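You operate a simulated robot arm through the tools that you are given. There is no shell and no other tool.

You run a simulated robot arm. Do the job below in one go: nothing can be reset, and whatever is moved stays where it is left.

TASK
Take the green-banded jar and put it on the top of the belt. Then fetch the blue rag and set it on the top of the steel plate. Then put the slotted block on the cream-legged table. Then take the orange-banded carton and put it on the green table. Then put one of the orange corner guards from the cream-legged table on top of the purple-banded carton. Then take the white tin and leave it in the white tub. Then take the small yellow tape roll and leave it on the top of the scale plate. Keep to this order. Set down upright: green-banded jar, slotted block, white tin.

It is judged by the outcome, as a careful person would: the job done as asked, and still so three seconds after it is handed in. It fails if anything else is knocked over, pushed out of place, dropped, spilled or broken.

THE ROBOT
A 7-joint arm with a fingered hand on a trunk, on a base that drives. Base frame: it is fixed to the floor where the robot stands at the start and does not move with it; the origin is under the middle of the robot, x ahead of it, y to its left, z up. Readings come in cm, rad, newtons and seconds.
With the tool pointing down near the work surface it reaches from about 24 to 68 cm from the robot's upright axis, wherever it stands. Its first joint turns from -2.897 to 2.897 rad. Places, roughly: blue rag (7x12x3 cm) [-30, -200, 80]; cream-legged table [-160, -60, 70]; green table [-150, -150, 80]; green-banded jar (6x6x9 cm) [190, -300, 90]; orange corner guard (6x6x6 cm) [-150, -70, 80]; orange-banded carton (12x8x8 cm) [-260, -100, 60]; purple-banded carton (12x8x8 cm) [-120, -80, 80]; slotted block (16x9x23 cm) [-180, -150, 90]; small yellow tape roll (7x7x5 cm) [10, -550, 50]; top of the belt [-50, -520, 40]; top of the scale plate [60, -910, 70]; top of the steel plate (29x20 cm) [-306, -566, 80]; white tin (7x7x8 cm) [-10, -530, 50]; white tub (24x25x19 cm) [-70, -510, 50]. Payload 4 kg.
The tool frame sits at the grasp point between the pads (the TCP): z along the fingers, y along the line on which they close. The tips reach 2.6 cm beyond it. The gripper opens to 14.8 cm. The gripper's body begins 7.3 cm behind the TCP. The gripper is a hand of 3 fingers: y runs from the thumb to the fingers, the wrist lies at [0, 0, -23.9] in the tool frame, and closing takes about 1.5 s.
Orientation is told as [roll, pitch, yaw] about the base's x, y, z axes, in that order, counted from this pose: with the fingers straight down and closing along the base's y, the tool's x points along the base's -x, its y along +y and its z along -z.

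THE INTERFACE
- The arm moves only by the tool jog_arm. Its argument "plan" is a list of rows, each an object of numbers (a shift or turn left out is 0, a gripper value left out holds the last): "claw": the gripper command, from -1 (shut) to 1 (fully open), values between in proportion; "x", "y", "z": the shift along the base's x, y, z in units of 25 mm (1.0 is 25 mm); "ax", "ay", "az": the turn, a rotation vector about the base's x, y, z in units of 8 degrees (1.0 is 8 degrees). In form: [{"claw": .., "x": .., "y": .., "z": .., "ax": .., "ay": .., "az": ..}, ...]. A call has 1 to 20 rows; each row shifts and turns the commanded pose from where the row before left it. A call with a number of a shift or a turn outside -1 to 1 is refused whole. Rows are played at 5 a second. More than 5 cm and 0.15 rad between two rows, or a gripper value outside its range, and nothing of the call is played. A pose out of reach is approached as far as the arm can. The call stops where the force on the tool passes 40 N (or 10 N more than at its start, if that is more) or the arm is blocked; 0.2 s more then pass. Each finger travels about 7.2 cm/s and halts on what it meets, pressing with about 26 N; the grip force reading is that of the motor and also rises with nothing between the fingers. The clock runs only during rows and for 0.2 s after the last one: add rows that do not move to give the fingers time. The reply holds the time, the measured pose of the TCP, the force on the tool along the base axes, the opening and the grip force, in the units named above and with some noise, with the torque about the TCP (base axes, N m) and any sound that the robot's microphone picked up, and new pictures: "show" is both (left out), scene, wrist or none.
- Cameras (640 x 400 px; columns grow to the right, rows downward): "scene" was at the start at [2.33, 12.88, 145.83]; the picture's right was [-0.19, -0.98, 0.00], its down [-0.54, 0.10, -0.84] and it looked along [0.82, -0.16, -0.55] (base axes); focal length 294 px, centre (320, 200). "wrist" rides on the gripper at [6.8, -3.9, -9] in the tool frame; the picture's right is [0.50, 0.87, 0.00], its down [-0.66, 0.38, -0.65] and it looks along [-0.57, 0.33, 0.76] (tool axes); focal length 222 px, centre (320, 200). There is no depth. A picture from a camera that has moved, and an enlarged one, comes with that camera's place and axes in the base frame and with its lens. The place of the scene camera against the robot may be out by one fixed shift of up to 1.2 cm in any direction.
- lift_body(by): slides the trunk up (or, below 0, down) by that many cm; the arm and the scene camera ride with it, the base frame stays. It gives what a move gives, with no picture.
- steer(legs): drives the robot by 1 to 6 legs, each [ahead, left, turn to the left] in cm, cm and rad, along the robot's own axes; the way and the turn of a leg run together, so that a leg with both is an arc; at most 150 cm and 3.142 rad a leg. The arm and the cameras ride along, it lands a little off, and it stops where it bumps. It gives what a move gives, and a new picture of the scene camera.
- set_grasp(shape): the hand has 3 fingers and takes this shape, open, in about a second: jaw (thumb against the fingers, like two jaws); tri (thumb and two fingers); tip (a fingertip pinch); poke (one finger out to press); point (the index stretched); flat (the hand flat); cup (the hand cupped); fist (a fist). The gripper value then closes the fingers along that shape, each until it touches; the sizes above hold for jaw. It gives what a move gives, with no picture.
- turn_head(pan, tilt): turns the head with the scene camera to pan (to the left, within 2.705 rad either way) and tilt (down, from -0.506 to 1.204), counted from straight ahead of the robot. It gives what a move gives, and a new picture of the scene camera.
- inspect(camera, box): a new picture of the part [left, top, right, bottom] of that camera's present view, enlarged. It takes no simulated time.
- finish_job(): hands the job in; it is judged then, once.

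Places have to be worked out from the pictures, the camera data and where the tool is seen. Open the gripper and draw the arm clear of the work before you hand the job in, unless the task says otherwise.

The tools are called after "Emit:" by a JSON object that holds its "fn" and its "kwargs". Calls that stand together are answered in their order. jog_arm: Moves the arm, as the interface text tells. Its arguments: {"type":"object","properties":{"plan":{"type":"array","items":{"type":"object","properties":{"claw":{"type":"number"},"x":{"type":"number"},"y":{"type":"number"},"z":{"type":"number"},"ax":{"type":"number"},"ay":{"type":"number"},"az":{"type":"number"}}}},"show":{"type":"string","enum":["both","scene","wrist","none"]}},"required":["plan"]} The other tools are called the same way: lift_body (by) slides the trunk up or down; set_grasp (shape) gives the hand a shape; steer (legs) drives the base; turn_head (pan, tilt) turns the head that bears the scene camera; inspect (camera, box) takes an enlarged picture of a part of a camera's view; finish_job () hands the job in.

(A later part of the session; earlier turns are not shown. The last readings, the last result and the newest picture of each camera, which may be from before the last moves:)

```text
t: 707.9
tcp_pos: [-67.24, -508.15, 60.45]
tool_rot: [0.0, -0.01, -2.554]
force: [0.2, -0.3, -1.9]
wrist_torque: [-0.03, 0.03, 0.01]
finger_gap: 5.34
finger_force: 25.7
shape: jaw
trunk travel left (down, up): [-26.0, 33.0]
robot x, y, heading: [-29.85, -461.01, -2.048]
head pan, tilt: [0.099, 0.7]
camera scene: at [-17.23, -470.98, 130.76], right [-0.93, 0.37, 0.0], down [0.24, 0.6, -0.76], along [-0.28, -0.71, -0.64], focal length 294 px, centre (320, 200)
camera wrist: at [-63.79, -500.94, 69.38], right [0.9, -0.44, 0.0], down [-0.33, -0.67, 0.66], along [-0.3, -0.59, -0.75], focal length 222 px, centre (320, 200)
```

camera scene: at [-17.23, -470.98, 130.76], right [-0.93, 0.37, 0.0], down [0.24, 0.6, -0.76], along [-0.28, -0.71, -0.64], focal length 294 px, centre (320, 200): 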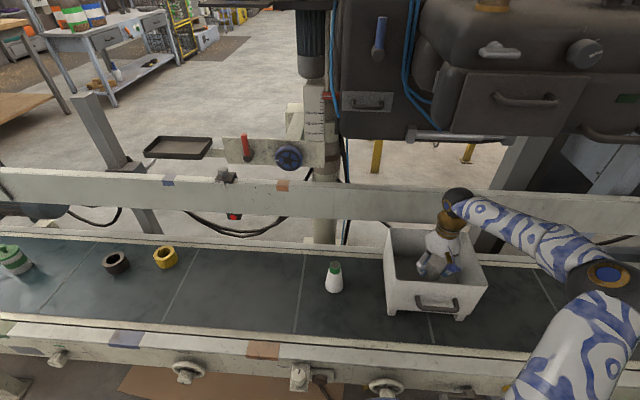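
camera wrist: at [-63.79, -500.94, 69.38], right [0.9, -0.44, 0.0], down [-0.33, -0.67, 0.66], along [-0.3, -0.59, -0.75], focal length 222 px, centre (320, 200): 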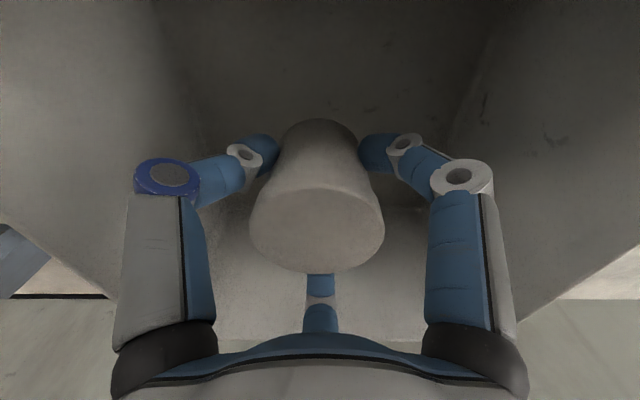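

Inside the tub with clearance all round. Lowering slowly to the bottom.

Emit:
{"fn": "jog_arm", "kwargs": {"plan": [{"z": -0.4}, {"z": -0.4}, {"z": -0.3}, {"z": -0.2}, {}], "show": "none"}}

Emit:
{"fn": "jog_arm", "kwargs": {"plan": [{"z": -0.15}, {"z": -0.15}, {"z": -0.15}, {}], "show": "none"}}

Emit:
{"fn": "jog_arm", "kwargs": {"plan": [{"z": -0.12}, {"z": -0.12}, {"z": -0.12}, {}], "show": "wrist"}}

```text
t: 709.1
tcp_pos: [-67.26, -507.92, 57.24]
tool_rot: [0.002, -0.01, -2.557]
force: [-0.7, -0.3, -1.4]
wrist_torque: [0.03, 0.0, 0.01]
finger_gap: 5.37
finger_force: 25.7
shape: jaw
trunk travel left (down, up): [-26.0, 33.0]
robot x, y, heading: [-29.66, -461.13, -2.046]
head pan, tilt: [0.099, 0.7]
```

```text
t: 710.1
tcp_pos: [-67.33, -508.02, 56.21]
tool_rot: [0.0, -0.009, -2.555]
force: [-0.3, 0.5, -2.4]
wrist_torque: [-0.02, 0.0, 0.01]
finger_gap: 5.32
finger_force: 26.0
shape: jaw
trunk travel left (down, up): [-26.0, 33.0]
robot x, y, heading: [-30.02, -460.98, -2.044]
head pan, tilt: [0.099, 0.7]
```

```text
t: 711.1
tcp_pos: [-67.29, -507.91, 55.33]
tool_rot: [0.002, -0.014, -2.555]
force: [-1.4, -0.6, 2.2]
wrist_torque: [0.42, -0.28, 0.09]
finger_gap: 5.34
finger_force: 25.7
shape: jaw
trunk travel left (down, up): [-26.0, 33.0]
robot x, y, heading: [-29.91, -460.85, -2.046]
head pan, tilt: [0.099, 0.7]
camera wrist: at [-63.82, -500.94, 64.2], right [0.9, -0.44, 0.0], down [-0.33, -0.67, 0.66], along [-0.3, -0.59, -0.75], focal length 222 px, centre (320, 200)
```

wrist: 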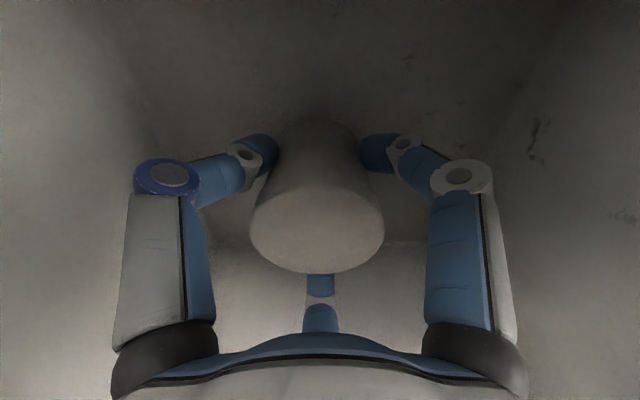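

The camera housing on the hand is just above the tub's front rim at this depth. I'll raise back out, turn the hand 90° so that part lies along the tub's wider direction, and try again.

Emit:
{"fn": "jog_arm", "kwargs": {"plan": [{"z": 0.5}, {"z": 0.8}, {"z": 1}, {"z": 1}, {"z": 1}, {"z": 1}, {"z": 0.6}, {}], "show": "none"}}

Emit:
{"fn": "jog_arm", "kwargs": {"plan": [{"az": 0.95}, {"az": 0.95}, {"az": 0.95}, {"az": 0.95}, {"az": 0.95}, {"az": 0.95}, {"az": 0.95}, {"az": 0.95}, {"az": 0.95}, {"az": 0.95}, {"az": 0.95}, {"az": 0.8, "x": -0.15, "y": -0.35}, {"y": -0.35}, {}], "show": "both"}}

```text
t: 712.9
tcp_pos: [-67.46, -507.89, 70.05]
tool_rot: [0.002, -0.012, -2.554]
force: [0.1, -0.3, -1.8]
wrist_torque: [-0.01, 0.01, 0.03]
finger_gap: 5.34
finger_force: 26.3
shape: jaw
trunk travel left (down, up): [-26.0, 33.0]
robot x, y, heading: [-29.89, -460.83, -2.049]
head pan, tilt: [0.099, 0.7]
```

```text
t: 715.9
tcp_pos: [-67.7, -509.74, 69.98]
tool_rot: [0.001, -0.008, -0.984]
force: [-0.6, 0.6, -1.4]
wrist_torque: [0.0, 0.01, 0.01]
finger_gap: 5.35
finger_force: 26.3
shape: jaw
trunk travel left (down, up): [-26.0, 33.0]
robot x, y, heading: [-29.55, -460.97, -2.047]
head pan, tilt: [0.099, 0.7]
camera scene: at [-17.23, -470.98, 130.76], right [-0.93, 0.37, 0.0], down [0.24, 0.6, -0.76], along [-0.28, -0.71, -0.64], focal length 294 px, centre (320, 200)
camera wrist: at [-74.8, -506.2, 78.98], right [0.44, 0.9, 0.0], down [0.67, -0.33, 0.66], along [0.59, -0.3, -0.75], focal length 222 px, centre (320, 200)
```

scene: 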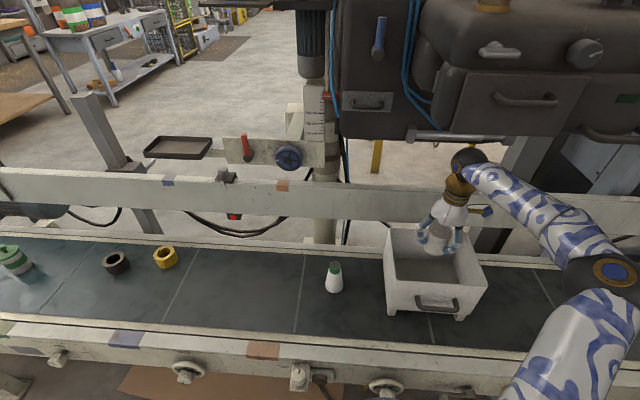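
wrist: 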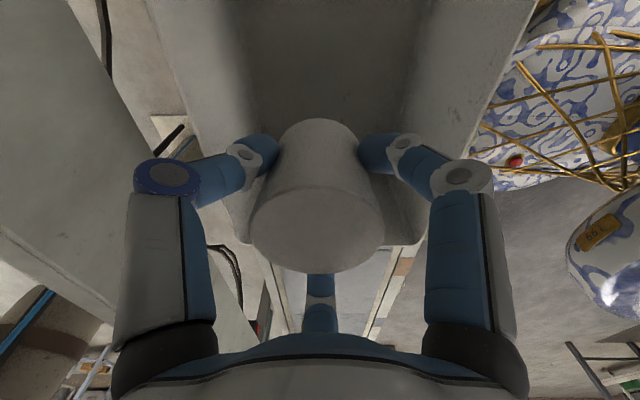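

Emit:
{"fn": "inspect", "kwargs": {"camera": "wrist", "box": [130, 0, 550, 260]}}

```text
1.52 times, centred on (340, 130) of wrist
camera zoom: at [-74.8, -506.2, 78.98], right [0.44, 0.9, 0.0], down [0.67, -0.33, 0.66], along [0.59, -0.3, -0.75], focal length 338 px, centre (290, 307)
```

zoom: 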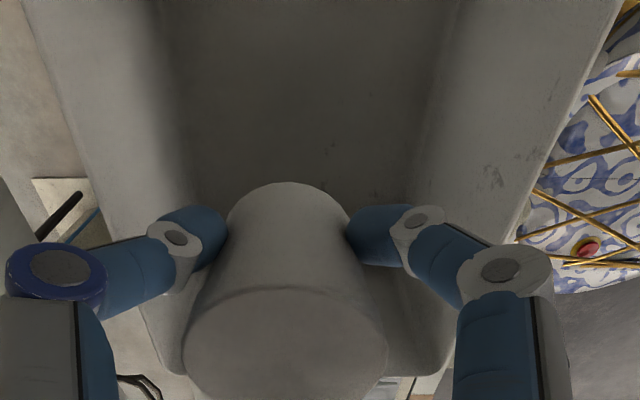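

From here the tub's centre line is 1.6 cm closer to me than I assumed. I'll shift accordingly and lower again.

Emit:
{"fn": "jog_arm", "kwargs": {"plan": [{"x": 0.4, "y": 0.48}, {"z": -0.8}, {"z": -0.8}, {"z": -0.8}, {"z": -0.8}, {"z": -0.8}, {}], "show": "wrist"}}

Emit:
{"fn": "jog_arm", "kwargs": {"plan": [{"z": -0.4}, {"z": -0.4}, {"z": -0.3}, {}], "show": "none"}}

Emit:
{"fn": "jog_arm", "kwargs": {"plan": [{"z": -0.15}, {"z": -0.15}, {"z": -0.15}, {}], "show": "wrist"}}

```text
t: 717.5
tcp_pos: [-66.77, -508.59, 59.97]
tool_rot: [0.002, -0.011, -0.985]
force: [0.4, 0.1, -1.1]
wrist_torque: [0.03, 0.01, 0.0]
finger_gap: 5.38
finger_force: 26.0
shape: jaw
trunk travel left (down, up): [-26.0, 33.0]
robot x, y, heading: [-29.77, -460.7, -2.047]
head pan, tilt: [0.099, 0.7]
camera wrist: at [-73.8, -505.01, 68.96], right [0.44, 0.9, 0.0], down [0.67, -0.33, 0.66], along [0.59, -0.3, -0.75], focal length 222 px, centre (320, 200)
```

wrist: 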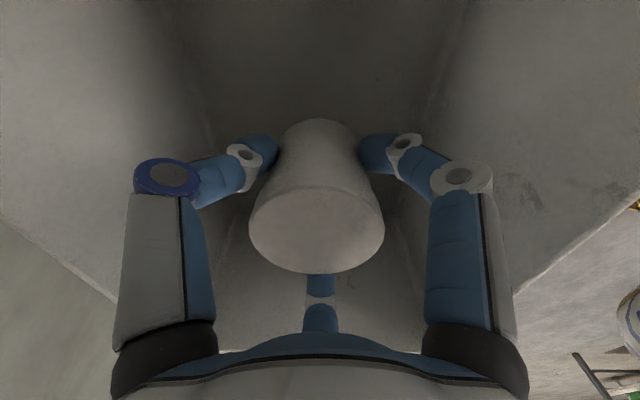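

```text
t: 718.5
tcp_pos: [-66.81, -508.53, 57.1]
tool_rot: [0.002, -0.01, -0.985]
force: [0.0, -0.7, -2.1]
wrist_torque: [0.0, 0.01, -0.01]
finger_gap: 5.35
finger_force: 26.1
shape: jaw
trunk travel left (down, up): [-26.0, 33.0]
robot x, y, heading: [-30.03, -460.61, -2.046]
head pan, tilt: [0.099, 0.7]
```

```text
t: 719.5
tcp_pos: [-66.72, -508.65, 56.14]
tool_rot: [0.002, -0.01, -0.985]
force: [-0.4, 0.6, -1.0]
wrist_torque: [-0.03, 0.01, -0.02]
finger_gap: 5.36
finger_force: 26.3
shape: jaw
trunk travel left (down, up): [-26.0, 33.0]
robot x, y, heading: [-29.77, -461.16, -2.051]
head pan, tilt: [0.099, 0.7]
camera wrist: at [-73.77, -504.98, 65.11], right [0.44, 0.9, 0.0], down [0.67, -0.33, 0.66], along [0.59, -0.3, -0.75], focal length 222 px, centre (320, 200)
```

wrist: 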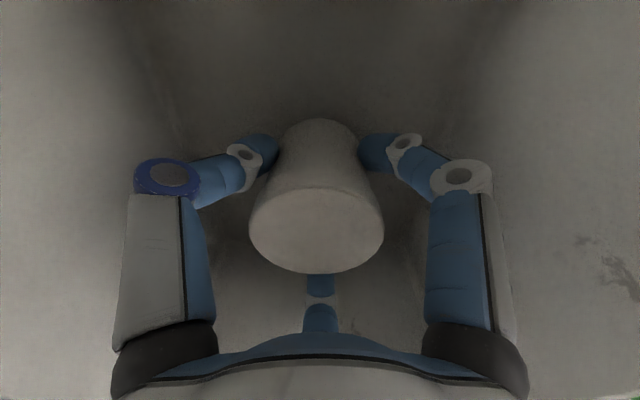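

Going well, no contact. Continuing gently.

Emit:
{"fn": "jog_arm", "kwargs": {"plan": [{"z": -0.12}, {"z": -0.12}, {"z": -0.12}, {}], "show": "none"}}

Emit:
{"fn": "jog_arm", "kwargs": {"plan": [{"z": -0.12}, {"z": -0.12}, {"z": -0.12}, {}], "show": "none"}}

Emit:
{"fn": "jog_arm", "kwargs": {"plan": [{"z": -0.1}, {"z": -0.1}, {"z": -0.1}, {}], "show": "wrist"}}

```text
t: 720.5
tcp_pos: [-66.58, -508.53, 55.29]
tool_rot: [0.001, -0.011, -0.986]
force: [-0.5, -0.2, -2.0]
wrist_torque: [0.0, -0.03, 0.06]
finger_gap: 5.35
finger_force: 26.2
shape: jaw
trunk travel left (down, up): [-26.0, 33.0]
robot x, y, heading: [-29.79, -460.82, -2.042]
head pan, tilt: [0.099, 0.7]
```

```text
t: 721.5
tcp_pos: [-66.76, -508.57, 54.59]
tool_rot: [-0.002, -0.012, -0.983]
force: [-0.6, 0.9, 18.3]
wrist_torque: [-0.05, 0.07, -0.01]
finger_gap: 5.41
finger_force: 25.9
shape: jaw
trunk travel left (down, up): [-26.0, 33.0]
robot x, y, heading: [-29.77, -461.24, -2.047]
head pan, tilt: [0.099, 0.7]
```

```text
t: 722.0
tcp_pos: [-66.82, -508.67, 54.4]
tool_rot: [-0.005, -0.015, -0.987]
force: [2.9, 4.1, 26.9]
wrist_torque: [0.05, -0.06, -0.07]
finger_gap: 5.55
finger_force: 26.3
shape: jaw
trunk travel left (down, up): [-26.0, 33.0]
robot x, y, heading: [-29.66, -461.16, -2.049]
head pan, tilt: [0.099, 0.7]
stopped in row 2: the force on the tool passed its limit at 43 N (the readings are from after the stop); the commanded pose is now the measured one
camera wrist: at [-73.76, -505.04, 63.36], right [0.45, 0.9, -0.01], down [0.68, -0.33, 0.66], along [0.59, -0.3, -0.75], focal length 222 px, centre (320, 200)
```

wrist: 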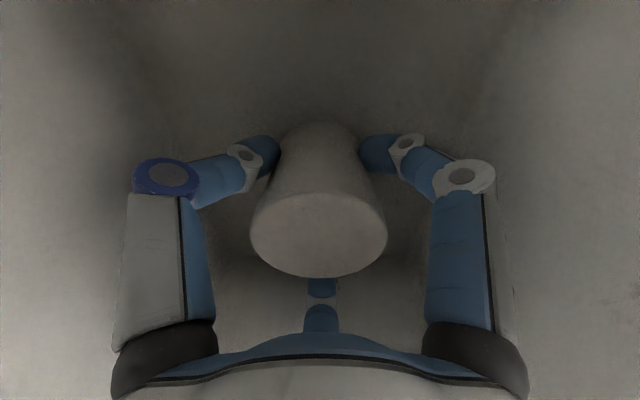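

The tin rests on the tub floor, force straight through it. I'll ease up and open the fingers moderately.

Emit:
{"fn": "jog_arm", "kwargs": {"plan": [{"z": 0.1}, {}, {"claw": 0.0}, {}, {}, {"claw": 0.3}, {}, {}, {}], "show": "wrist"}}

```text
t: 724.0
tcp_pos: [-66.75, -508.66, 54.29]
tool_rot: [-0.002, -0.012, -0.984]
force: [-0.4, -0.1, -0.2]
wrist_torque: [0.0, 0.02, 0.02]
finger_gap: 9.6
finger_force: 0.0
shape: jaw
trunk travel left (down, up): [-26.0, 33.0]
robot x, y, heading: [-30.08, -461.19, -2.045]
head pan, tilt: [0.099, 0.7]
camera wrist: at [-73.78, -505.06, 63.3], right [0.45, 0.9, -0.01], down [0.67, -0.33, 0.66], along [0.59, -0.3, -0.75], focal length 222 px, centre (320, 200)
```

wrist: 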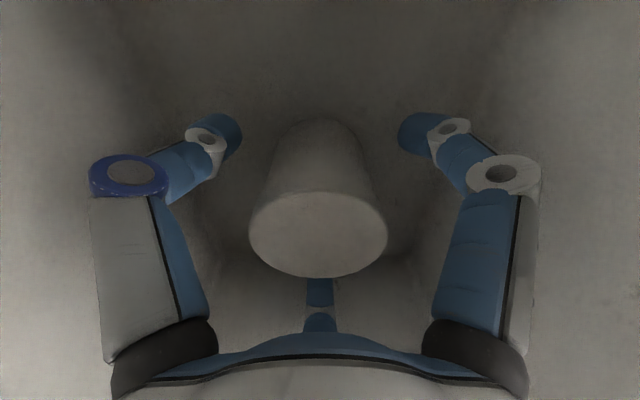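

Released and standing upright. Rising straight up, then drawing back.

Emit:
{"fn": "jog_arm", "kwargs": {"plan": [{"z": 0.4}, {"z": 0.7}, {"z": 1}, {"z": 1}, {"z": 1}, {"z": 1}, {"z": 1}, {"z": 1}, {"z": 1}, {}], "show": "both"}}

```text
t: 726.2
tcp_pos: [-66.64, -508.93, 74.95]
tool_rot: [-0.002, -0.011, -0.984]
force: [1.1, 0.3, -0.2]
wrist_torque: [-0.01, -0.03, 0.03]
finger_gap: 9.56
finger_force: 0.0
shape: jaw
trunk travel left (down, up): [-26.0, 33.0]
robot x, y, heading: [-29.83, -460.98, -2.047]
head pan, tilt: [0.099, 0.7]
camera scene: at [-17.22, -470.97, 130.76], right [-0.93, 0.37, 0.0], down [0.24, 0.6, -0.76], along [-0.28, -0.71, -0.64], focal length 294 px, centre (320, 200)
camera wrist: at [-73.8, -505.34, 83.76], right [0.44, 0.9, -0.01], down [0.67, -0.33, 0.66], along [0.59, -0.3, -0.75], focal length 222 px, centre (320, 200)
```

scene: 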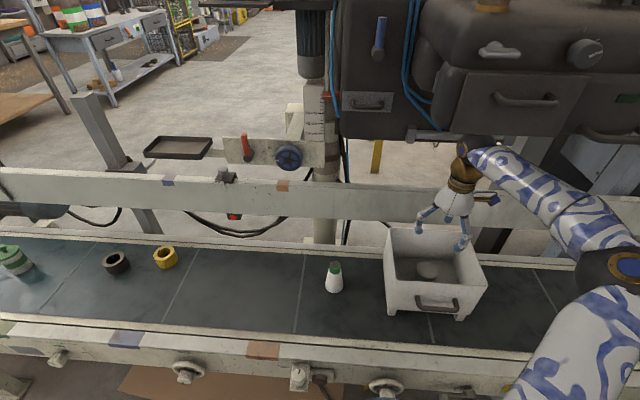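
wrist: 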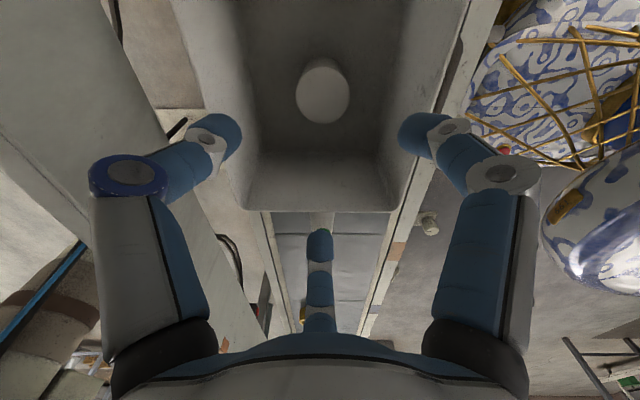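

The tin stands upright in the tub. Last item: the small yellow tape roll. I'll draw the hand back and slide left along the belt to it.

Emit:
{"fn": "jog_arm", "kwargs": {"plan": [{"x": 0.45, "y": 0.88}, {"x": 0.45, "y": 0.88}, {"x": 0.45, "y": 0.88}, {"x": 0.45, "y": 0.88}, {"x": 0.45, "y": 0.88}, {"x": 0.45, "y": 0.88}, {"x": 0.45, "y": 0.88}, {"x": 0.45, "y": 0.88}, {"x": 0.3, "y": -0.2}, {"x": 0.4, "y": -0.2}, {"x": 0.4, "y": -0.2}, {}], "show": "none"}}

Emit:
{"fn": "steer", "kwargs": {"legs": [[4, 74, 0]]}}

Emit:
{"fn": "turn_head", "kwargs": {"pan": 0.0, "tilt": 0.8}}

```text
t: 728.8
tcp_pos: [-55.03, -492.44, 74.51]
tool_rot: [-0.003, -0.012, -0.985]
force: [-0.3, -0.1, -0.2]
wrist_torque: [0.02, 0.0, -0.02]
finger_gap: 9.59
finger_force: 0.0
shape: jaw
trunk travel left (down, up): [-26.0, 33.0]
robot x, y, heading: [-30.07, -461.42, -2.048]
head pan, tilt: [0.099, 0.7]
```

```text
t: 732.8
tcp_pos: [8.39, -529.76, 74.66]
tool_rot: [-0.002, -0.011, -0.988]
force: [-0.4, -0.7, 1.1]
wrist_torque: [0.01, 0.05, -0.01]
finger_gap: 9.57
finger_force: 0.0
shape: jaw
trunk travel left (down, up): [-26.0, 33.0]
robot x, y, heading: [34.0, -498.63, -2.053]
head pan, tilt: [0.099, 0.7]
camera scene: at [46.2, -508.39, 130.76], right [-0.93, 0.37, 0.0], down [0.24, 0.6, -0.76], along [-0.28, -0.71, -0.64], focal length 294 px, centre (320, 200)
```

scene: 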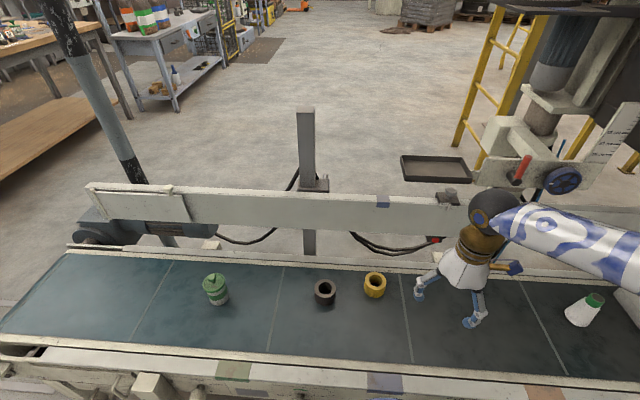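

```text
t: 733.5
tcp_pos: [8.39, -530.02, 74.66]
tool_rot: [-0.001, -0.014, -0.99]
force: [0.1, -0.2, 0.1]
wrist_torque: [0.0, 0.01, 0.0]
finger_gap: 9.61
finger_force: 0.0
shape: jaw
trunk travel left (down, up): [-26.0, 33.0]
robot x, y, heading: [33.38, -498.38, -2.05]
head pan, tilt: [0.0, 0.799]
camera scene: at [45.64, -507.67, 129.94], right [-0.89, 0.46, 0.0], down [0.33, 0.64, -0.7], along [-0.32, -0.62, -0.72], focal length 294 px, centre (320, 200)
```

scene: 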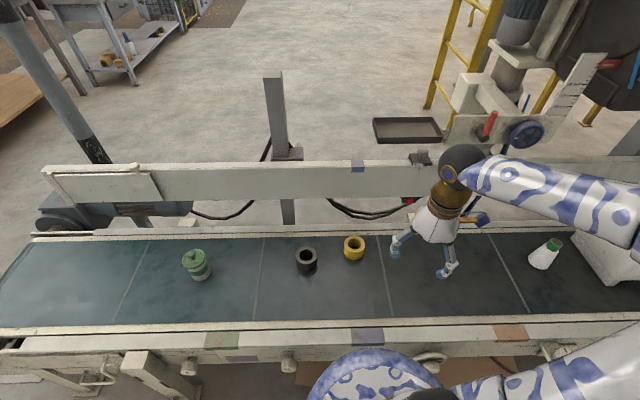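

The yellow roll is at about [8.7,-554.2], 61 cm ahead, lying flat; the black roll is 16 cm to its left. I'll move over it and rotate the hand so the black roll falls between fingers.

Emit:
{"fn": "jog_arm", "kwargs": {"plan": [{"claw": 0.6, "y": -0.96, "az": -0.56}, {"y": -0.96, "az": -0.56}, {"y": -0.96, "az": -0.56}, {"y": -0.96, "az": -0.56}, {"y": -0.96, "az": -0.56}, {"y": -0.96, "az": -0.56}, {"y": -0.96, "az": -0.56}, {"y": -0.96, "az": -0.56}, {"y": -0.96, "az": -0.56}, {"y": -0.9, "az": -0.56}, {"z": -0.8}, {"z": -0.8}, {}], "show": "both"}}

```text
t: 736.3
tcp_pos: [8.26, -553.64, 70.54]
tool_rot: [-0.003, -0.013, -1.773]
force: [-0.1, 0.7, 0.4]
wrist_torque: [-0.03, 0.0, 0.0]
finger_gap: 11.81
finger_force: 0.0
shape: jaw
trunk travel left (down, up): [-26.0, 33.0]
robot x, y, heading: [33.58, -498.62, -2.049]
head pan, tilt: [0.0, 0.799]
camera scene: at [45.63, -507.68, 129.93], right [-0.89, 0.46, 0.0], down [0.33, 0.64, -0.7], along [-0.32, -0.62, -0.72], focal length 294 px, centre (320, 200)
camera wrist: at [5.8, -546.16, 79.51], right [0.95, 0.32, -0.01], down [0.24, -0.71, 0.66], along [0.2, -0.63, -0.75], focal length 222 px, centre (320, 200)
```

scene: 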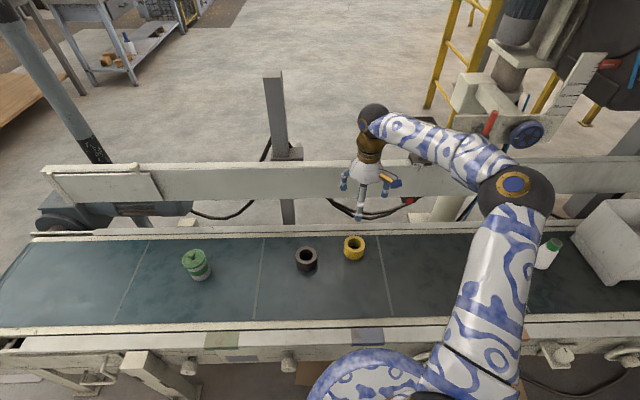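
wrist: 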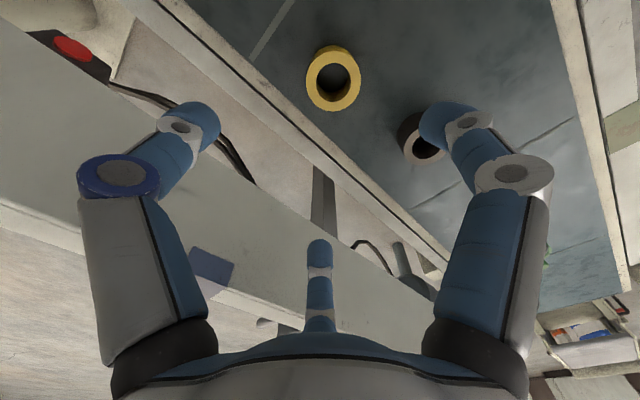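

The roll is at about [9.5,-551.9]. Centring over it and descending part way.

Emit:
{"fn": "jog_arm", "kwargs": {"plan": [{"x": 0.5, "y": 0.7}, {"z": -1}, {"z": -1}, {"z": -1}, {"z": -1}, {"z": -1}, {}], "show": "wrist"}}

```text
t: 737.9
tcp_pos: [9.58, -552.05, 57.96]
tool_rot: [-0.001, -0.011, -1.77]
force: [-0.4, 0.0, 1.3]
wrist_torque: [0.02, 0.03, -0.01]
finger_gap: 11.81
finger_force: 0.0
shape: jaw
trunk travel left (down, up): [-26.0, 33.0]
robot x, y, heading: [33.67, -498.9, -2.051]
head pan, tilt: [0.0, 0.799]
camera wrist: at [7.13, -544.41, 66.95], right [0.95, 0.32, -0.01], down [0.24, -0.71, 0.66], along [0.2, -0.63, -0.75], focal length 222 px, centre (320, 200)
```

wrist: 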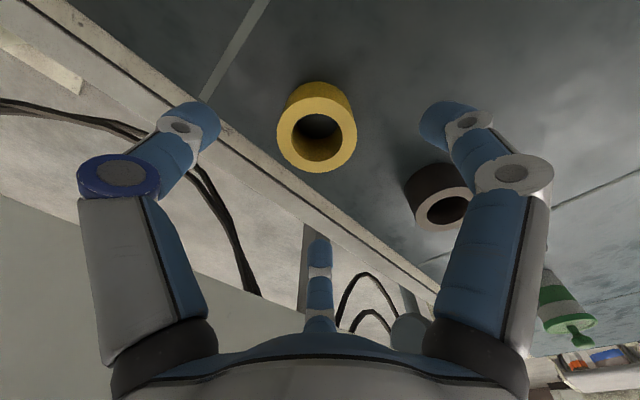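

Aligned. Descending around the roll and closing.

Emit:
{"fn": "jog_arm", "kwargs": {"plan": [{"x": -0.08, "y": 0.12, "z": -1}, {"z": -1}, {"z": -1}, {"z": -0.8}, {}], "show": "wrist"}}

Emit:
{"fn": "jog_arm", "kwargs": {"plan": [{"claw": -0.4}, {}, {}, {}, {}, {}, {}, {}], "show": "both"}}

```text
t: 739.1
tcp_pos: [9.3, -551.69, 48.31]
tool_rot: [-0.003, -0.013, -1.771]
force: [0.4, -1.4, 0.0]
wrist_torque: [0.0, 0.01, 0.02]
finger_gap: 11.81
finger_force: 0.0
shape: jaw
trunk travel left (down, up): [-26.0, 33.0]
robot x, y, heading: [33.56, -498.52, -2.049]
head pan, tilt: [0.0, 0.799]
camera wrist: at [6.86, -544.21, 57.3], right [0.95, 0.32, -0.01], down [0.24, -0.71, 0.66], along [0.2, -0.63, -0.75], focal length 222 px, centre (320, 200)
```

wrist: 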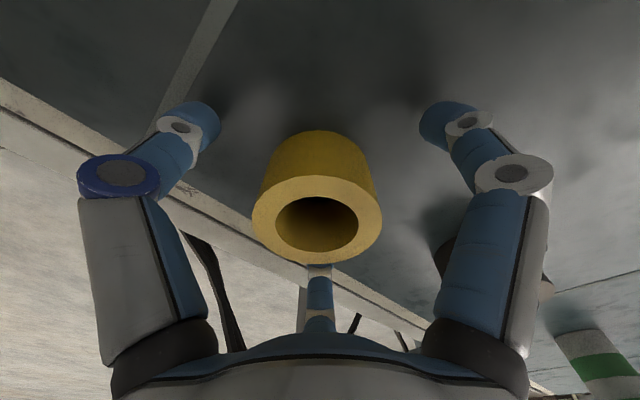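

```text
t: 740.9
tcp_pos: [9.28, -551.82, 48.38]
tool_rot: [0.0, -0.011, -1.773]
force: [0.7, -0.3, 0.2]
wrist_torque: [0.01, 0.0, 0.01]
finger_gap: 6.03
finger_force: 26.3
shape: jaw
trunk travel left (down, up): [-26.0, 33.0]
robot x, y, heading: [33.86, -498.53, -2.052]
head pan, tilt: [0.0, 0.799]
camera scene: at [45.63, -507.68, 129.93], right [-0.89, 0.46, 0.0], down [0.33, 0.64, -0.7], along [-0.32, -0.62, -0.72], focal length 294 px, centre (320, 200)
camera wrist: at [6.85, -544.21, 57.33], right [0.95, 0.32, -0.01], down [0.24, -0.71, 0.66], along [0.2, -0.63, -0.75], focal length 222 px, centre (320, 200)
```

scene: 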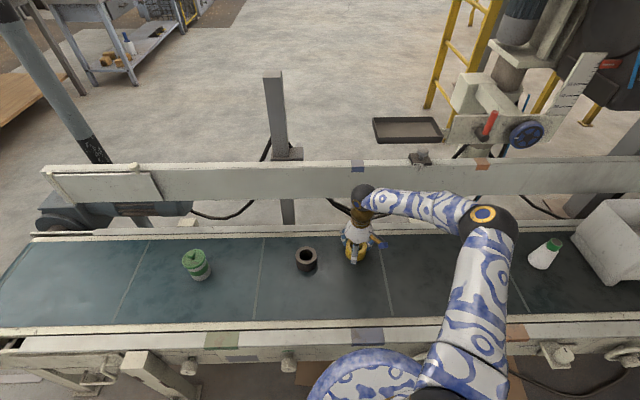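
wrist: 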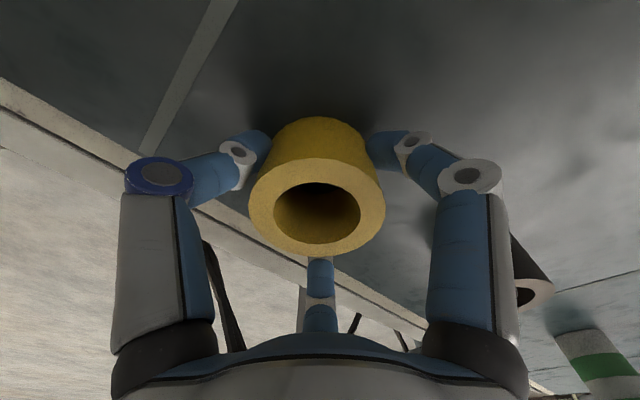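

Gripped. Lifting and drawing back toward the body.

Emit:
{"fn": "jog_arm", "kwargs": {"plan": [{"z": 0.4}, {"z": 0.8}, {"z": 1}, {"z": 1}, {"z": 1}, {"z": 1}, {"z": 1}, {"z": 1}, {"z": 1}, {"z": 1}, {"z": 1}, {"x": 0.46, "y": 0.88}, {"x": 0.46, "y": 0.88}, {"x": 0.46, "y": 0.88}, {"x": 0.46, "y": 0.88}, {"x": 0.46, "y": 0.88}, {"x": 0.46, "y": 0.88}, {"x": 0.46, "y": 0.88}, {"x": 0.46, "y": 0.88}, {}], "show": "both"}}

```text
t: 745.1
tcp_pos: [18.66, -534.03, 73.92]
tool_rot: [-0.001, -0.012, -1.769]
force: [1.0, 0.2, -1.6]
wrist_torque: [-0.02, 0.01, -0.02]
finger_gap: 5.98
finger_force: 26.0
shape: jaw
trunk travel left (down, up): [-26.0, 33.0]
robot x, y, heading: [33.61, -498.32, -2.049]
head pan, tilt: [0.0, 0.799]
camera scene: at [45.64, -507.67, 129.93], right [-0.89, 0.46, 0.0], down [0.33, 0.64, -0.7], along [-0.32, -0.62, -0.72], focal length 294 px, centre (320, 200)
camera wrist: at [16.22, -526.63, 82.97], right [0.95, 0.32, -0.01], down [0.24, -0.71, 0.66], along [0.2, -0.63, -0.75], focal length 222 px, centre (320, 200)
```

scene: 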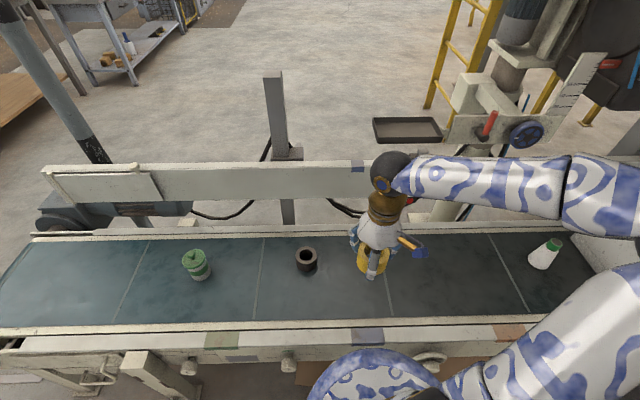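
wrist: 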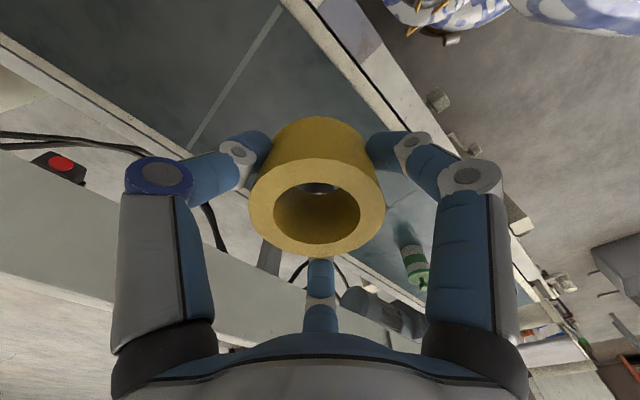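

The roll is held. I'll raise the trunk, back off from the belt, and look toward the far area where the scale should be.

Emit:
{"fn": "lift_body", "kwargs": {"by": 30}}

Emit:
{"fn": "steer", "kwargs": {"legs": [[-45, 0, 0]]}}

Emit:
{"fn": "turn_head", "kwargs": {"pan": 0.6, "tilt": 0.35}}

Emit:
{"fn": "inspect", "kwargs": {"camera": "scene", "box": [200, 60, 440, 210]}}

```text
t: 748.1
tcp_pos: [18.78, -534.28, 103.99]
tool_rot: [0.001, -0.012, -1.772]
force: [0.9, -0.2, -1.7]
wrist_torque: [0.0, 0.02, -0.03]
finger_gap: 5.97
finger_force: 25.7
shape: jaw
trunk travel left (down, up): [-56.0, 3.0]
robot x, y, heading: [33.66, -498.14, -2.047]
head pan, tilt: [0.0, 0.799]
```

```text
t: 750.8
tcp_pos: [39.5, -494.4, 104.09]
tool_rot: [-0.001, -0.011, -1.769]
force: [-0.4, 0.3, -0.9]
wrist_torque: [0.03, 0.03, 0.0]
finger_gap: 5.98
finger_force: 26.0
shape: jaw
trunk travel left (down, up): [-56.0, 3.0]
robot x, y, heading: [54.64, -458.91, -2.048]
head pan, tilt: [0.0, 0.799]
camera scene: at [66.29, -467.85, 159.93], right [-0.89, 0.46, 0.0], down [0.33, 0.64, -0.7], along [-0.32, -0.62, -0.72], focal length 294 px, centre (320, 200)
```

scene: 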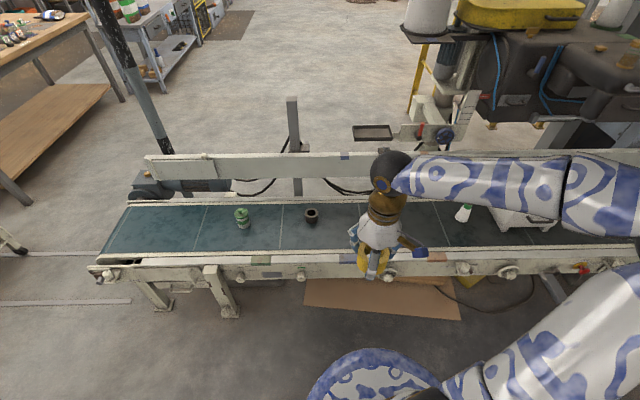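

```text
t: 751.8
tcp_pos: [39.38, -494.54, 103.98]
tool_rot: [-0.001, -0.013, -1.768]
force: [0.0, -0.4, -1.5]
wrist_torque: [0.01, -0.03, 0.02]
finger_gap: 6.01
finger_force: 26.5
shape: jaw
trunk travel left (down, up): [-56.0, 3.0]
robot x, y, heading: [53.92, -458.62, -2.05]
head pan, tilt: [0.6, 0.351]
camera scene: at [71.11, -469.96, 163.89], right [-0.99, -0.12, 0.0], down [-0.04, 0.34, -0.94], along [0.12, -0.93, -0.34], focal length 294 px, centre (320, 200)
```

scene: 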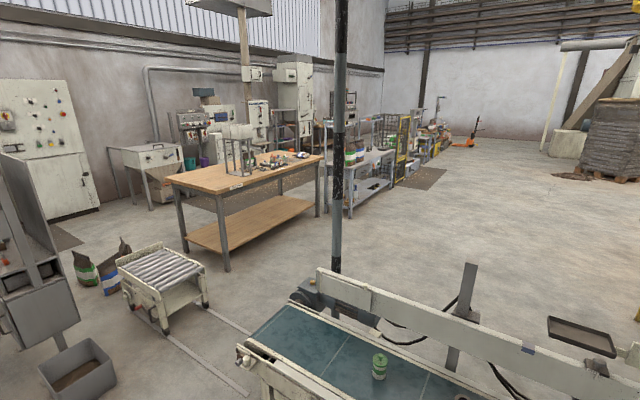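

```text
2.67 times, centred on (320, 135) of scene
camera zoom: at [71.11, -469.96, 163.89], right [-0.99, -0.12, 0.0], down [-0.04, 0.34, -0.94], along [0.12, -0.93, -0.34], focal length 784 px, centre (320, 373)
```

zoom: 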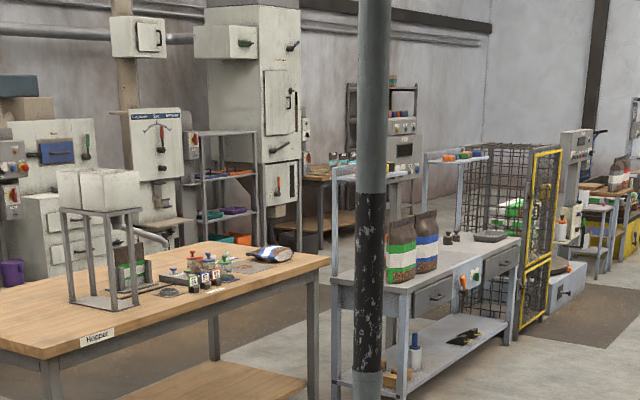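

The bench with the scale is beyond the conveyor's left end. I'll slide left to line up with the gap between the conveyor end and the roller cart.

Emit:
{"fn": "steer", "kwargs": {"legs": [[0, 148, 0]]}}

Emit:
{"fn": "turn_head", "kwargs": {"pan": 0.0, "tilt": 0.5}}

```text
t: 759.1
tcp_pos: [169.55, -562.96, 104.16]
tool_rot: [-0.002, -0.013, -1.782]
force: [0.7, -0.3, -1.6]
wrist_torque: [-0.01, -0.01, -0.05]
finger_gap: 5.98
finger_force: 26.4
shape: jaw
trunk travel left (down, up): [-56.0, 3.0]
robot x, y, heading: [184.64, -527.34, -2.063]
head pan, tilt: [0.6, 0.351]
camera scene: at [201.61, -538.8, 163.89], right [-0.99, -0.11, 0.0], down [-0.04, 0.34, -0.94], along [0.1, -0.93, -0.34], focal length 294 px, centre (320, 200)
```

scene: 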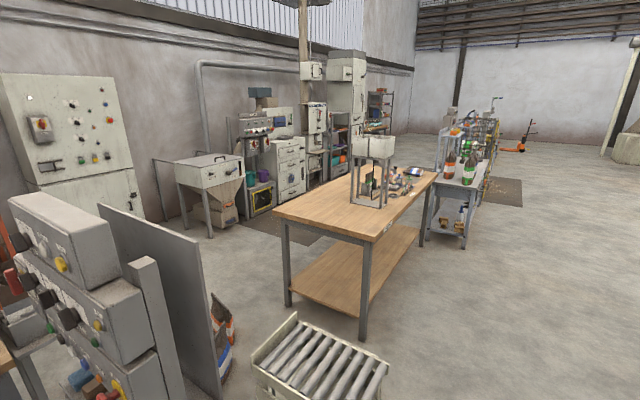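

```text
t: 760.1
tcp_pos: [169.51, -562.93, 104.06]
tool_rot: [-0.003, -0.013, -1.782]
force: [-0.4, -0.3, -1.0]
wrist_torque: [0.01, 0.02, 0.01]
finger_gap: 6.01
finger_force: 25.9
shape: jaw
trunk travel left (down, up): [-56.0, 3.0]
robot x, y, heading: [185.11, -527.18, -2.064]
head pan, tilt: [0.0, 0.499]
camera scene: at [196.3, -537.57, 162.53], right [-0.88, 0.47, 0.0], down [0.23, 0.42, -0.88], along [-0.41, -0.77, -0.48], focal length 294 px, centre (320, 200)
```

scene: 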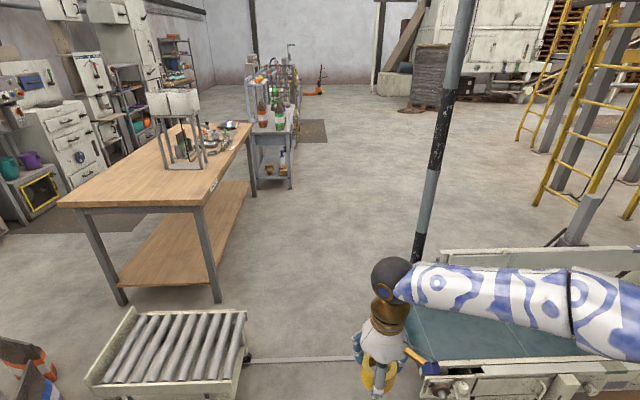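

I now see the way: cart 54 cm to my left, conveyor end 29 cm to my right, the grey bench with the scale about 390 cm ahead. I'll shift left 13 cm and drive ahead.

Emit:
{"fn": "steer", "kwargs": {"legs": [[0, 13, 0], [149, 0, 0]]}}

Emit:
{"fn": "turn_head", "kwargs": {"pan": 0.1, "tilt": 0.4}}

Emit:
{"fn": "inspect", "kwargs": {"camera": "scene", "box": [220, 80, 420, 230]}}

```text
t: 768.4
tcp_pos: [108.86, -698.8, 104.0]
tool_rot: [-0.003, -0.011, -1.804]
force: [0.2, 1.1, -1.5]
wrist_torque: [0.01, -0.02, 0.02]
finger_gap: 5.96
finger_force: 26.1
shape: jaw
trunk travel left (down, up): [-56.0, 3.0]
robot x, y, heading: [124.6, -663.69, -2.086]
head pan, tilt: [0.0, 0.499]
camera scene: at [136.17, -674.19, 162.53], right [-0.87, 0.49, 0.0], down [0.24, 0.42, -0.88], along [-0.43, -0.76, -0.48], focal length 294 px, centre (320, 200)
```

scene: 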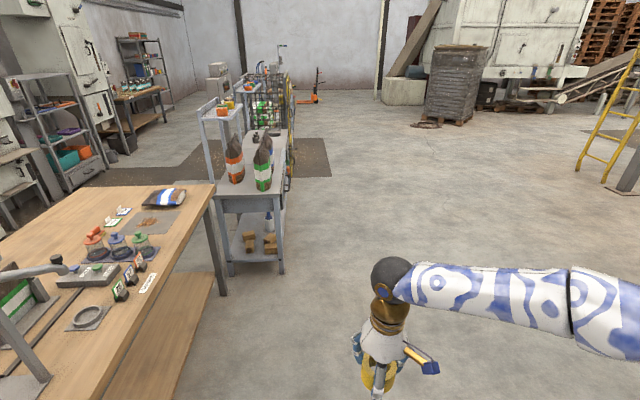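

```text
t: 769.0
tcp_pos: [108.82, -698.88, 104.1]
tool_rot: [-0.001, -0.012, -1.805]
force: [-0.3, -0.2, -1.7]
wrist_torque: [-0.01, 0.01, 0.02]
finger_gap: 5.96
finger_force: 26.5
shape: jaw
trunk travel left (down, up): [-56.0, 3.0]
robot x, y, heading: [124.82, -663.35, -2.082]
head pan, tilt: [0.099, 0.4]
camera scene: at [136.91, -674.74, 163.44], right [-0.92, 0.4, 0.0], down [0.16, 0.36, -0.92], along [-0.37, -0.84, -0.39], focal length 294 px, centre (320, 200)
```

scene: 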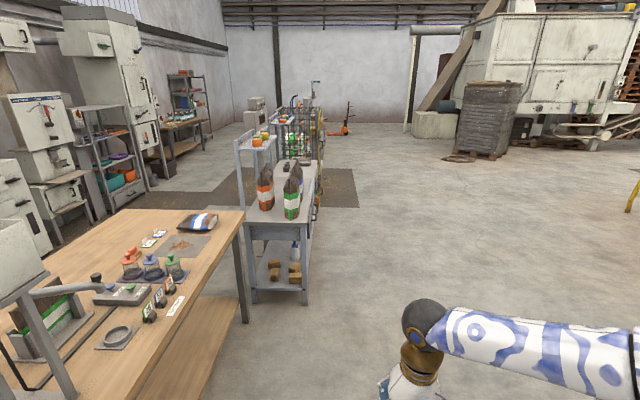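

```text
2.67 times, centred on (320, 155) of scene
camera zoom: at [136.91, -674.74, 163.44], right [-0.92, 0.4, 0.0], down [0.16, 0.36, -0.92], along [-0.37, -0.84, -0.39], focal length 784 px, centre (320, 320)
```

zoom: 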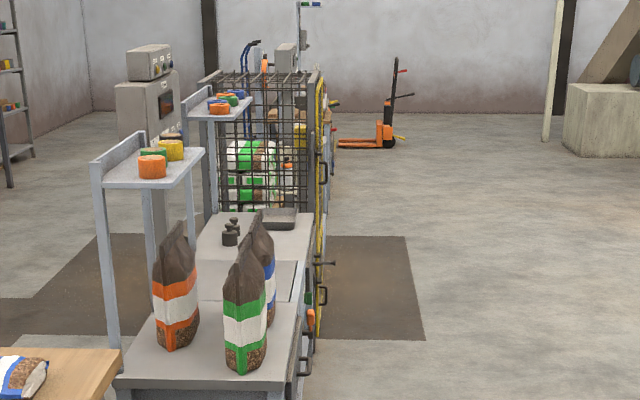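

The scale plate is the light square in the middle of the grey bench, between the bags and the weights. I'll drive alongside the bench to be level with it, keeping about 40 cm off, then turn left to face it.

Emit:
{"fn": "steer", "kwargs": {"legs": [[149, 3, 0]]}}

Emit:
{"fn": "turn_head", "kwargs": {"pan": 0.6, "tilt": 0.6}}

```text
t: 776.5
tcp_pos: [37.79, -830.51, 104.01]
tool_rot: [-0.001, -0.012, -1.805]
force: [-0.5, -0.8, -1.4]
wrist_torque: [0.0, -0.02, 0.01]
finger_gap: 5.98
finger_force: 25.7
shape: jaw
trunk travel left (down, up): [-56.0, 3.0]
robot x, y, heading: [54.04, -795.12, -2.087]
head pan, tilt: [0.099, 0.4]
camera scene: at [65.99, -806.33, 163.44], right [-0.92, 0.4, 0.0], down [0.16, 0.36, -0.92], along [-0.37, -0.84, -0.39], focal length 294 px, centre (320, 200)
```

scene: 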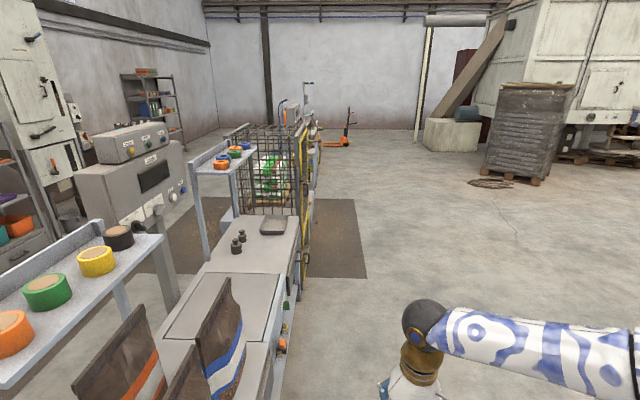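

```text
t: 777.4
tcp_pos: [37.83, -830.41, 104.1]
tool_rot: [-0.002, -0.014, -1.806]
force: [0.5, 0.4, -0.5]
wrist_torque: [0.0, -0.03, -0.03]
finger_gap: 5.98
finger_force: 25.7
shape: jaw
trunk travel left (down, up): [-56.0, 3.0]
robot x, y, heading: [53.99, -795.21, -2.082]
head pan, tilt: [0.6, 0.6]
camera scene: at [70.48, -806.65, 161.62], right [-1.0, -0.08, 0.0], down [-0.05, 0.56, -0.83], along [0.07, -0.82, -0.56], focal length 294 px, centre (320, 200)
```

scene: 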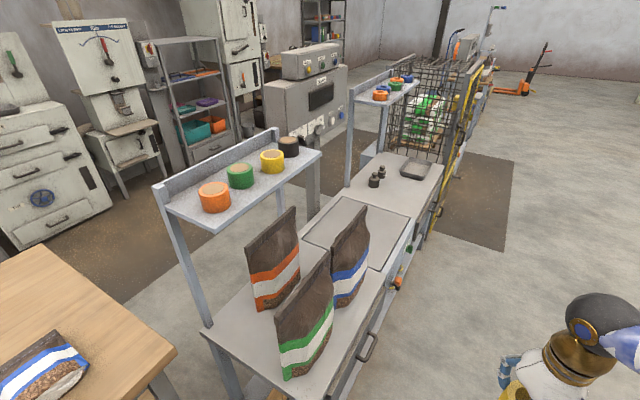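

The plate is centred about [61,-913] at the bench. I'll drive ahead another 100 cm to be level with it, then turn left.

Emit:
{"fn": "steer", "kwargs": {"legs": [[102, -2, 0]]}}

Emit:
{"fn": "steer", "kwargs": {"legs": [[0, 0, 1.61]]}}

Emit:
{"fn": "turn_head", "kwargs": {"pan": 0.0, "tilt": 0.8}}

```text
t: 782.6
tcp_pos: [-12.23, -918.76, 104.14]
tool_rot: [-0.002, -0.013, -1.783]
force: [-0.3, 0.2, -0.1]
wrist_torque: [0.0, -0.02, 0.03]
finger_gap: 5.97
finger_force: 26.0
shape: jaw
trunk travel left (down, up): [-56.0, 3.0]
robot x, y, heading: [2.79, -883.05, -2.062]
head pan, tilt: [0.6, 0.6]
camera scene: at [19.88, -894.25, 161.62], right [-0.99, -0.11, 0.0], down [-0.06, 0.56, -0.82], along [0.09, -0.82, -0.57], focal length 294 px, centre (320, 200)
```

scene: 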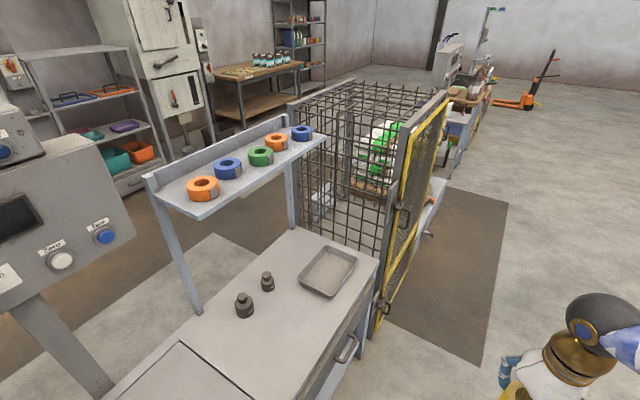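

```text
t: 786.9
tcp_pos: [39.1, -897.82, 104.06]
tool_rot: [-0.002, -0.013, -0.194]
force: [0.4, -0.2, -0.9]
wrist_torque: [0.02, 0.03, -0.02]
finger_gap: 5.97
finger_force: 25.9
shape: jaw
trunk travel left (down, up): [-56.0, 3.0]
robot x, y, heading: [3.28, -883.05, -0.475]
head pan, tilt: [0.6, 0.6]
camera scene: at [13.12, -866.28, 161.62], right [0.13, -0.99, 0.0], down [-0.56, -0.07, -0.83], along [0.82, 0.1, -0.56], focal length 294 px, centre (320, 200)
```

scene: 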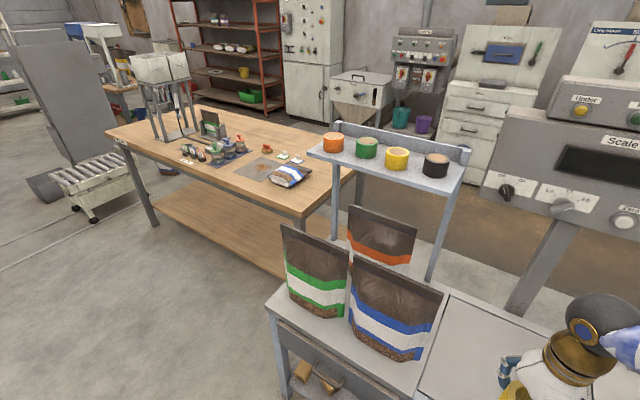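

```text
t: 787.9
tcp_pos: [39.08, -897.78, 103.98]
tool_rot: [-0.001, -0.012, -0.193]
force: [0.1, -1.4, -0.8]
wrist_torque: [-0.03, -0.01, 0.03]
finger_gap: 5.97
finger_force: 25.8
shape: jaw
trunk travel left (down, up): [-56.0, 3.0]
robot x, y, heading: [3.29, -883.06, -0.473]
head pan, tilt: [0.0, 0.799]
camera scene: at [11.54, -871.08, 159.93], right [-0.45, -0.89, 0.0], down [-0.64, 0.33, -0.7], along [0.62, -0.32, -0.72], focal length 294 px, centre (320, 200)
```

scene: 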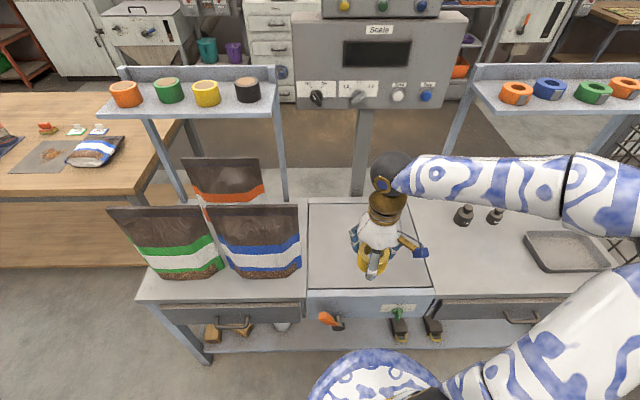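

The scale plate is right in front, 48–88 cm ahead. I'll roll 8 cm closer, then carry the roll over the plate's centre.

Emit:
{"fn": "steer", "kwargs": {"legs": [[8, 0, 0]]}}

Emit:
{"fn": "jog_arm", "kwargs": {"plan": [{"x": 0.73, "y": -0.7}, {"x": 0.73, "y": -0.7}, {"x": 0.73, "y": -0.7}, {"x": 0.73, "y": -0.7}, {"x": 0.73, "y": -0.7}, {"x": 0.73, "y": -0.7}, {"x": 0.73, "y": -0.7}, {"z": -0.8}, {"z": -0.8}, {"z": -0.8}, {"z": -0.8}, {}], "show": "both"}}

```text
t: 789.0
tcp_pos: [46.34, -901.38, 104.07]
tool_rot: [-0.001, -0.01, -0.195]
force: [0.1, 0.8, -0.9]
wrist_torque: [-0.01, 0.0, 0.03]
finger_gap: 5.99
finger_force: 25.6
shape: jaw
trunk travel left (down, up): [-56.0, 3.0]
robot x, y, heading: [10.39, -886.43, -0.472]
head pan, tilt: [0.0, 0.799]
camera scene: at [18.85, -874.83, 159.93], right [-0.46, -0.89, 0.0], down [-0.64, 0.33, -0.7], along [0.62, -0.32, -0.72], focal length 294 px, centre (320, 200)
```

scene: 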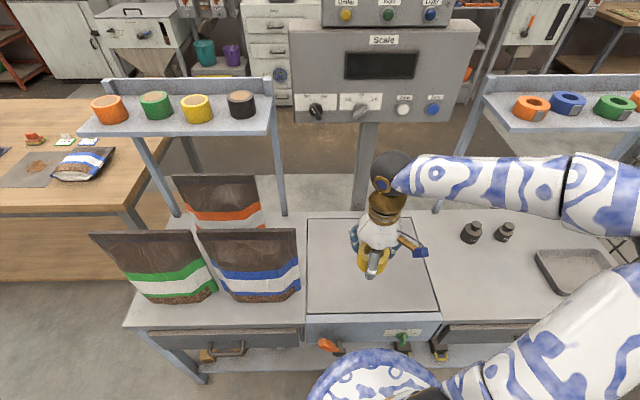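

```text
t: 791.6
tcp_pos: [59.08, -913.73, 95.81]
tool_rot: [-0.002, -0.012, -0.194]
force: [0.7, 0.1, -1.2]
wrist_torque: [0.0, 0.0, -0.02]
finger_gap: 5.96
finger_force: 25.6
shape: jaw
trunk travel left (down, up): [-56.0, 3.0]
robot x, y, heading: [10.39, -886.94, -0.477]
head pan, tilt: [0.0, 0.799]
camera scene: at [18.77, -874.79, 159.93], right [-0.46, -0.89, 0.0], down [-0.64, 0.33, -0.7], along [0.62, -0.32, -0.72], focal length 294 px, centre (320, 200)
camera wrist: at [51.57, -916.25, 104.78], right [-0.32, 0.95, -0.01], down [0.71, 0.25, 0.66], along [0.63, 0.21, -0.75], focal length 222 px, centre (320, 200)
```

scene: 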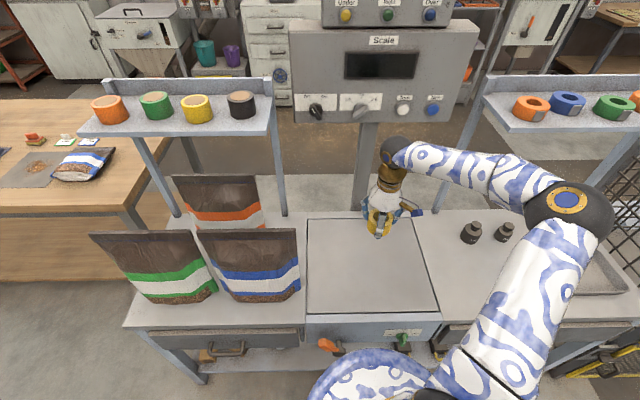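
wrist: 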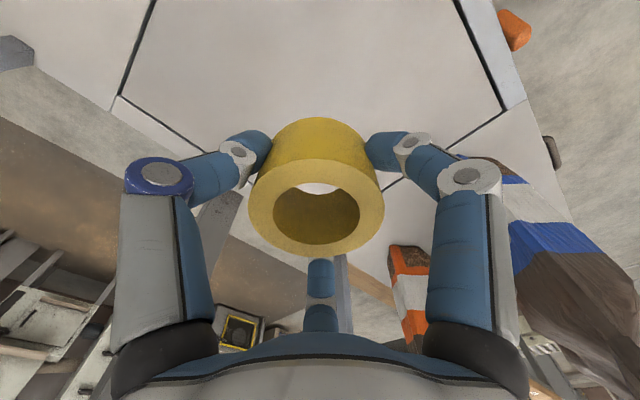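

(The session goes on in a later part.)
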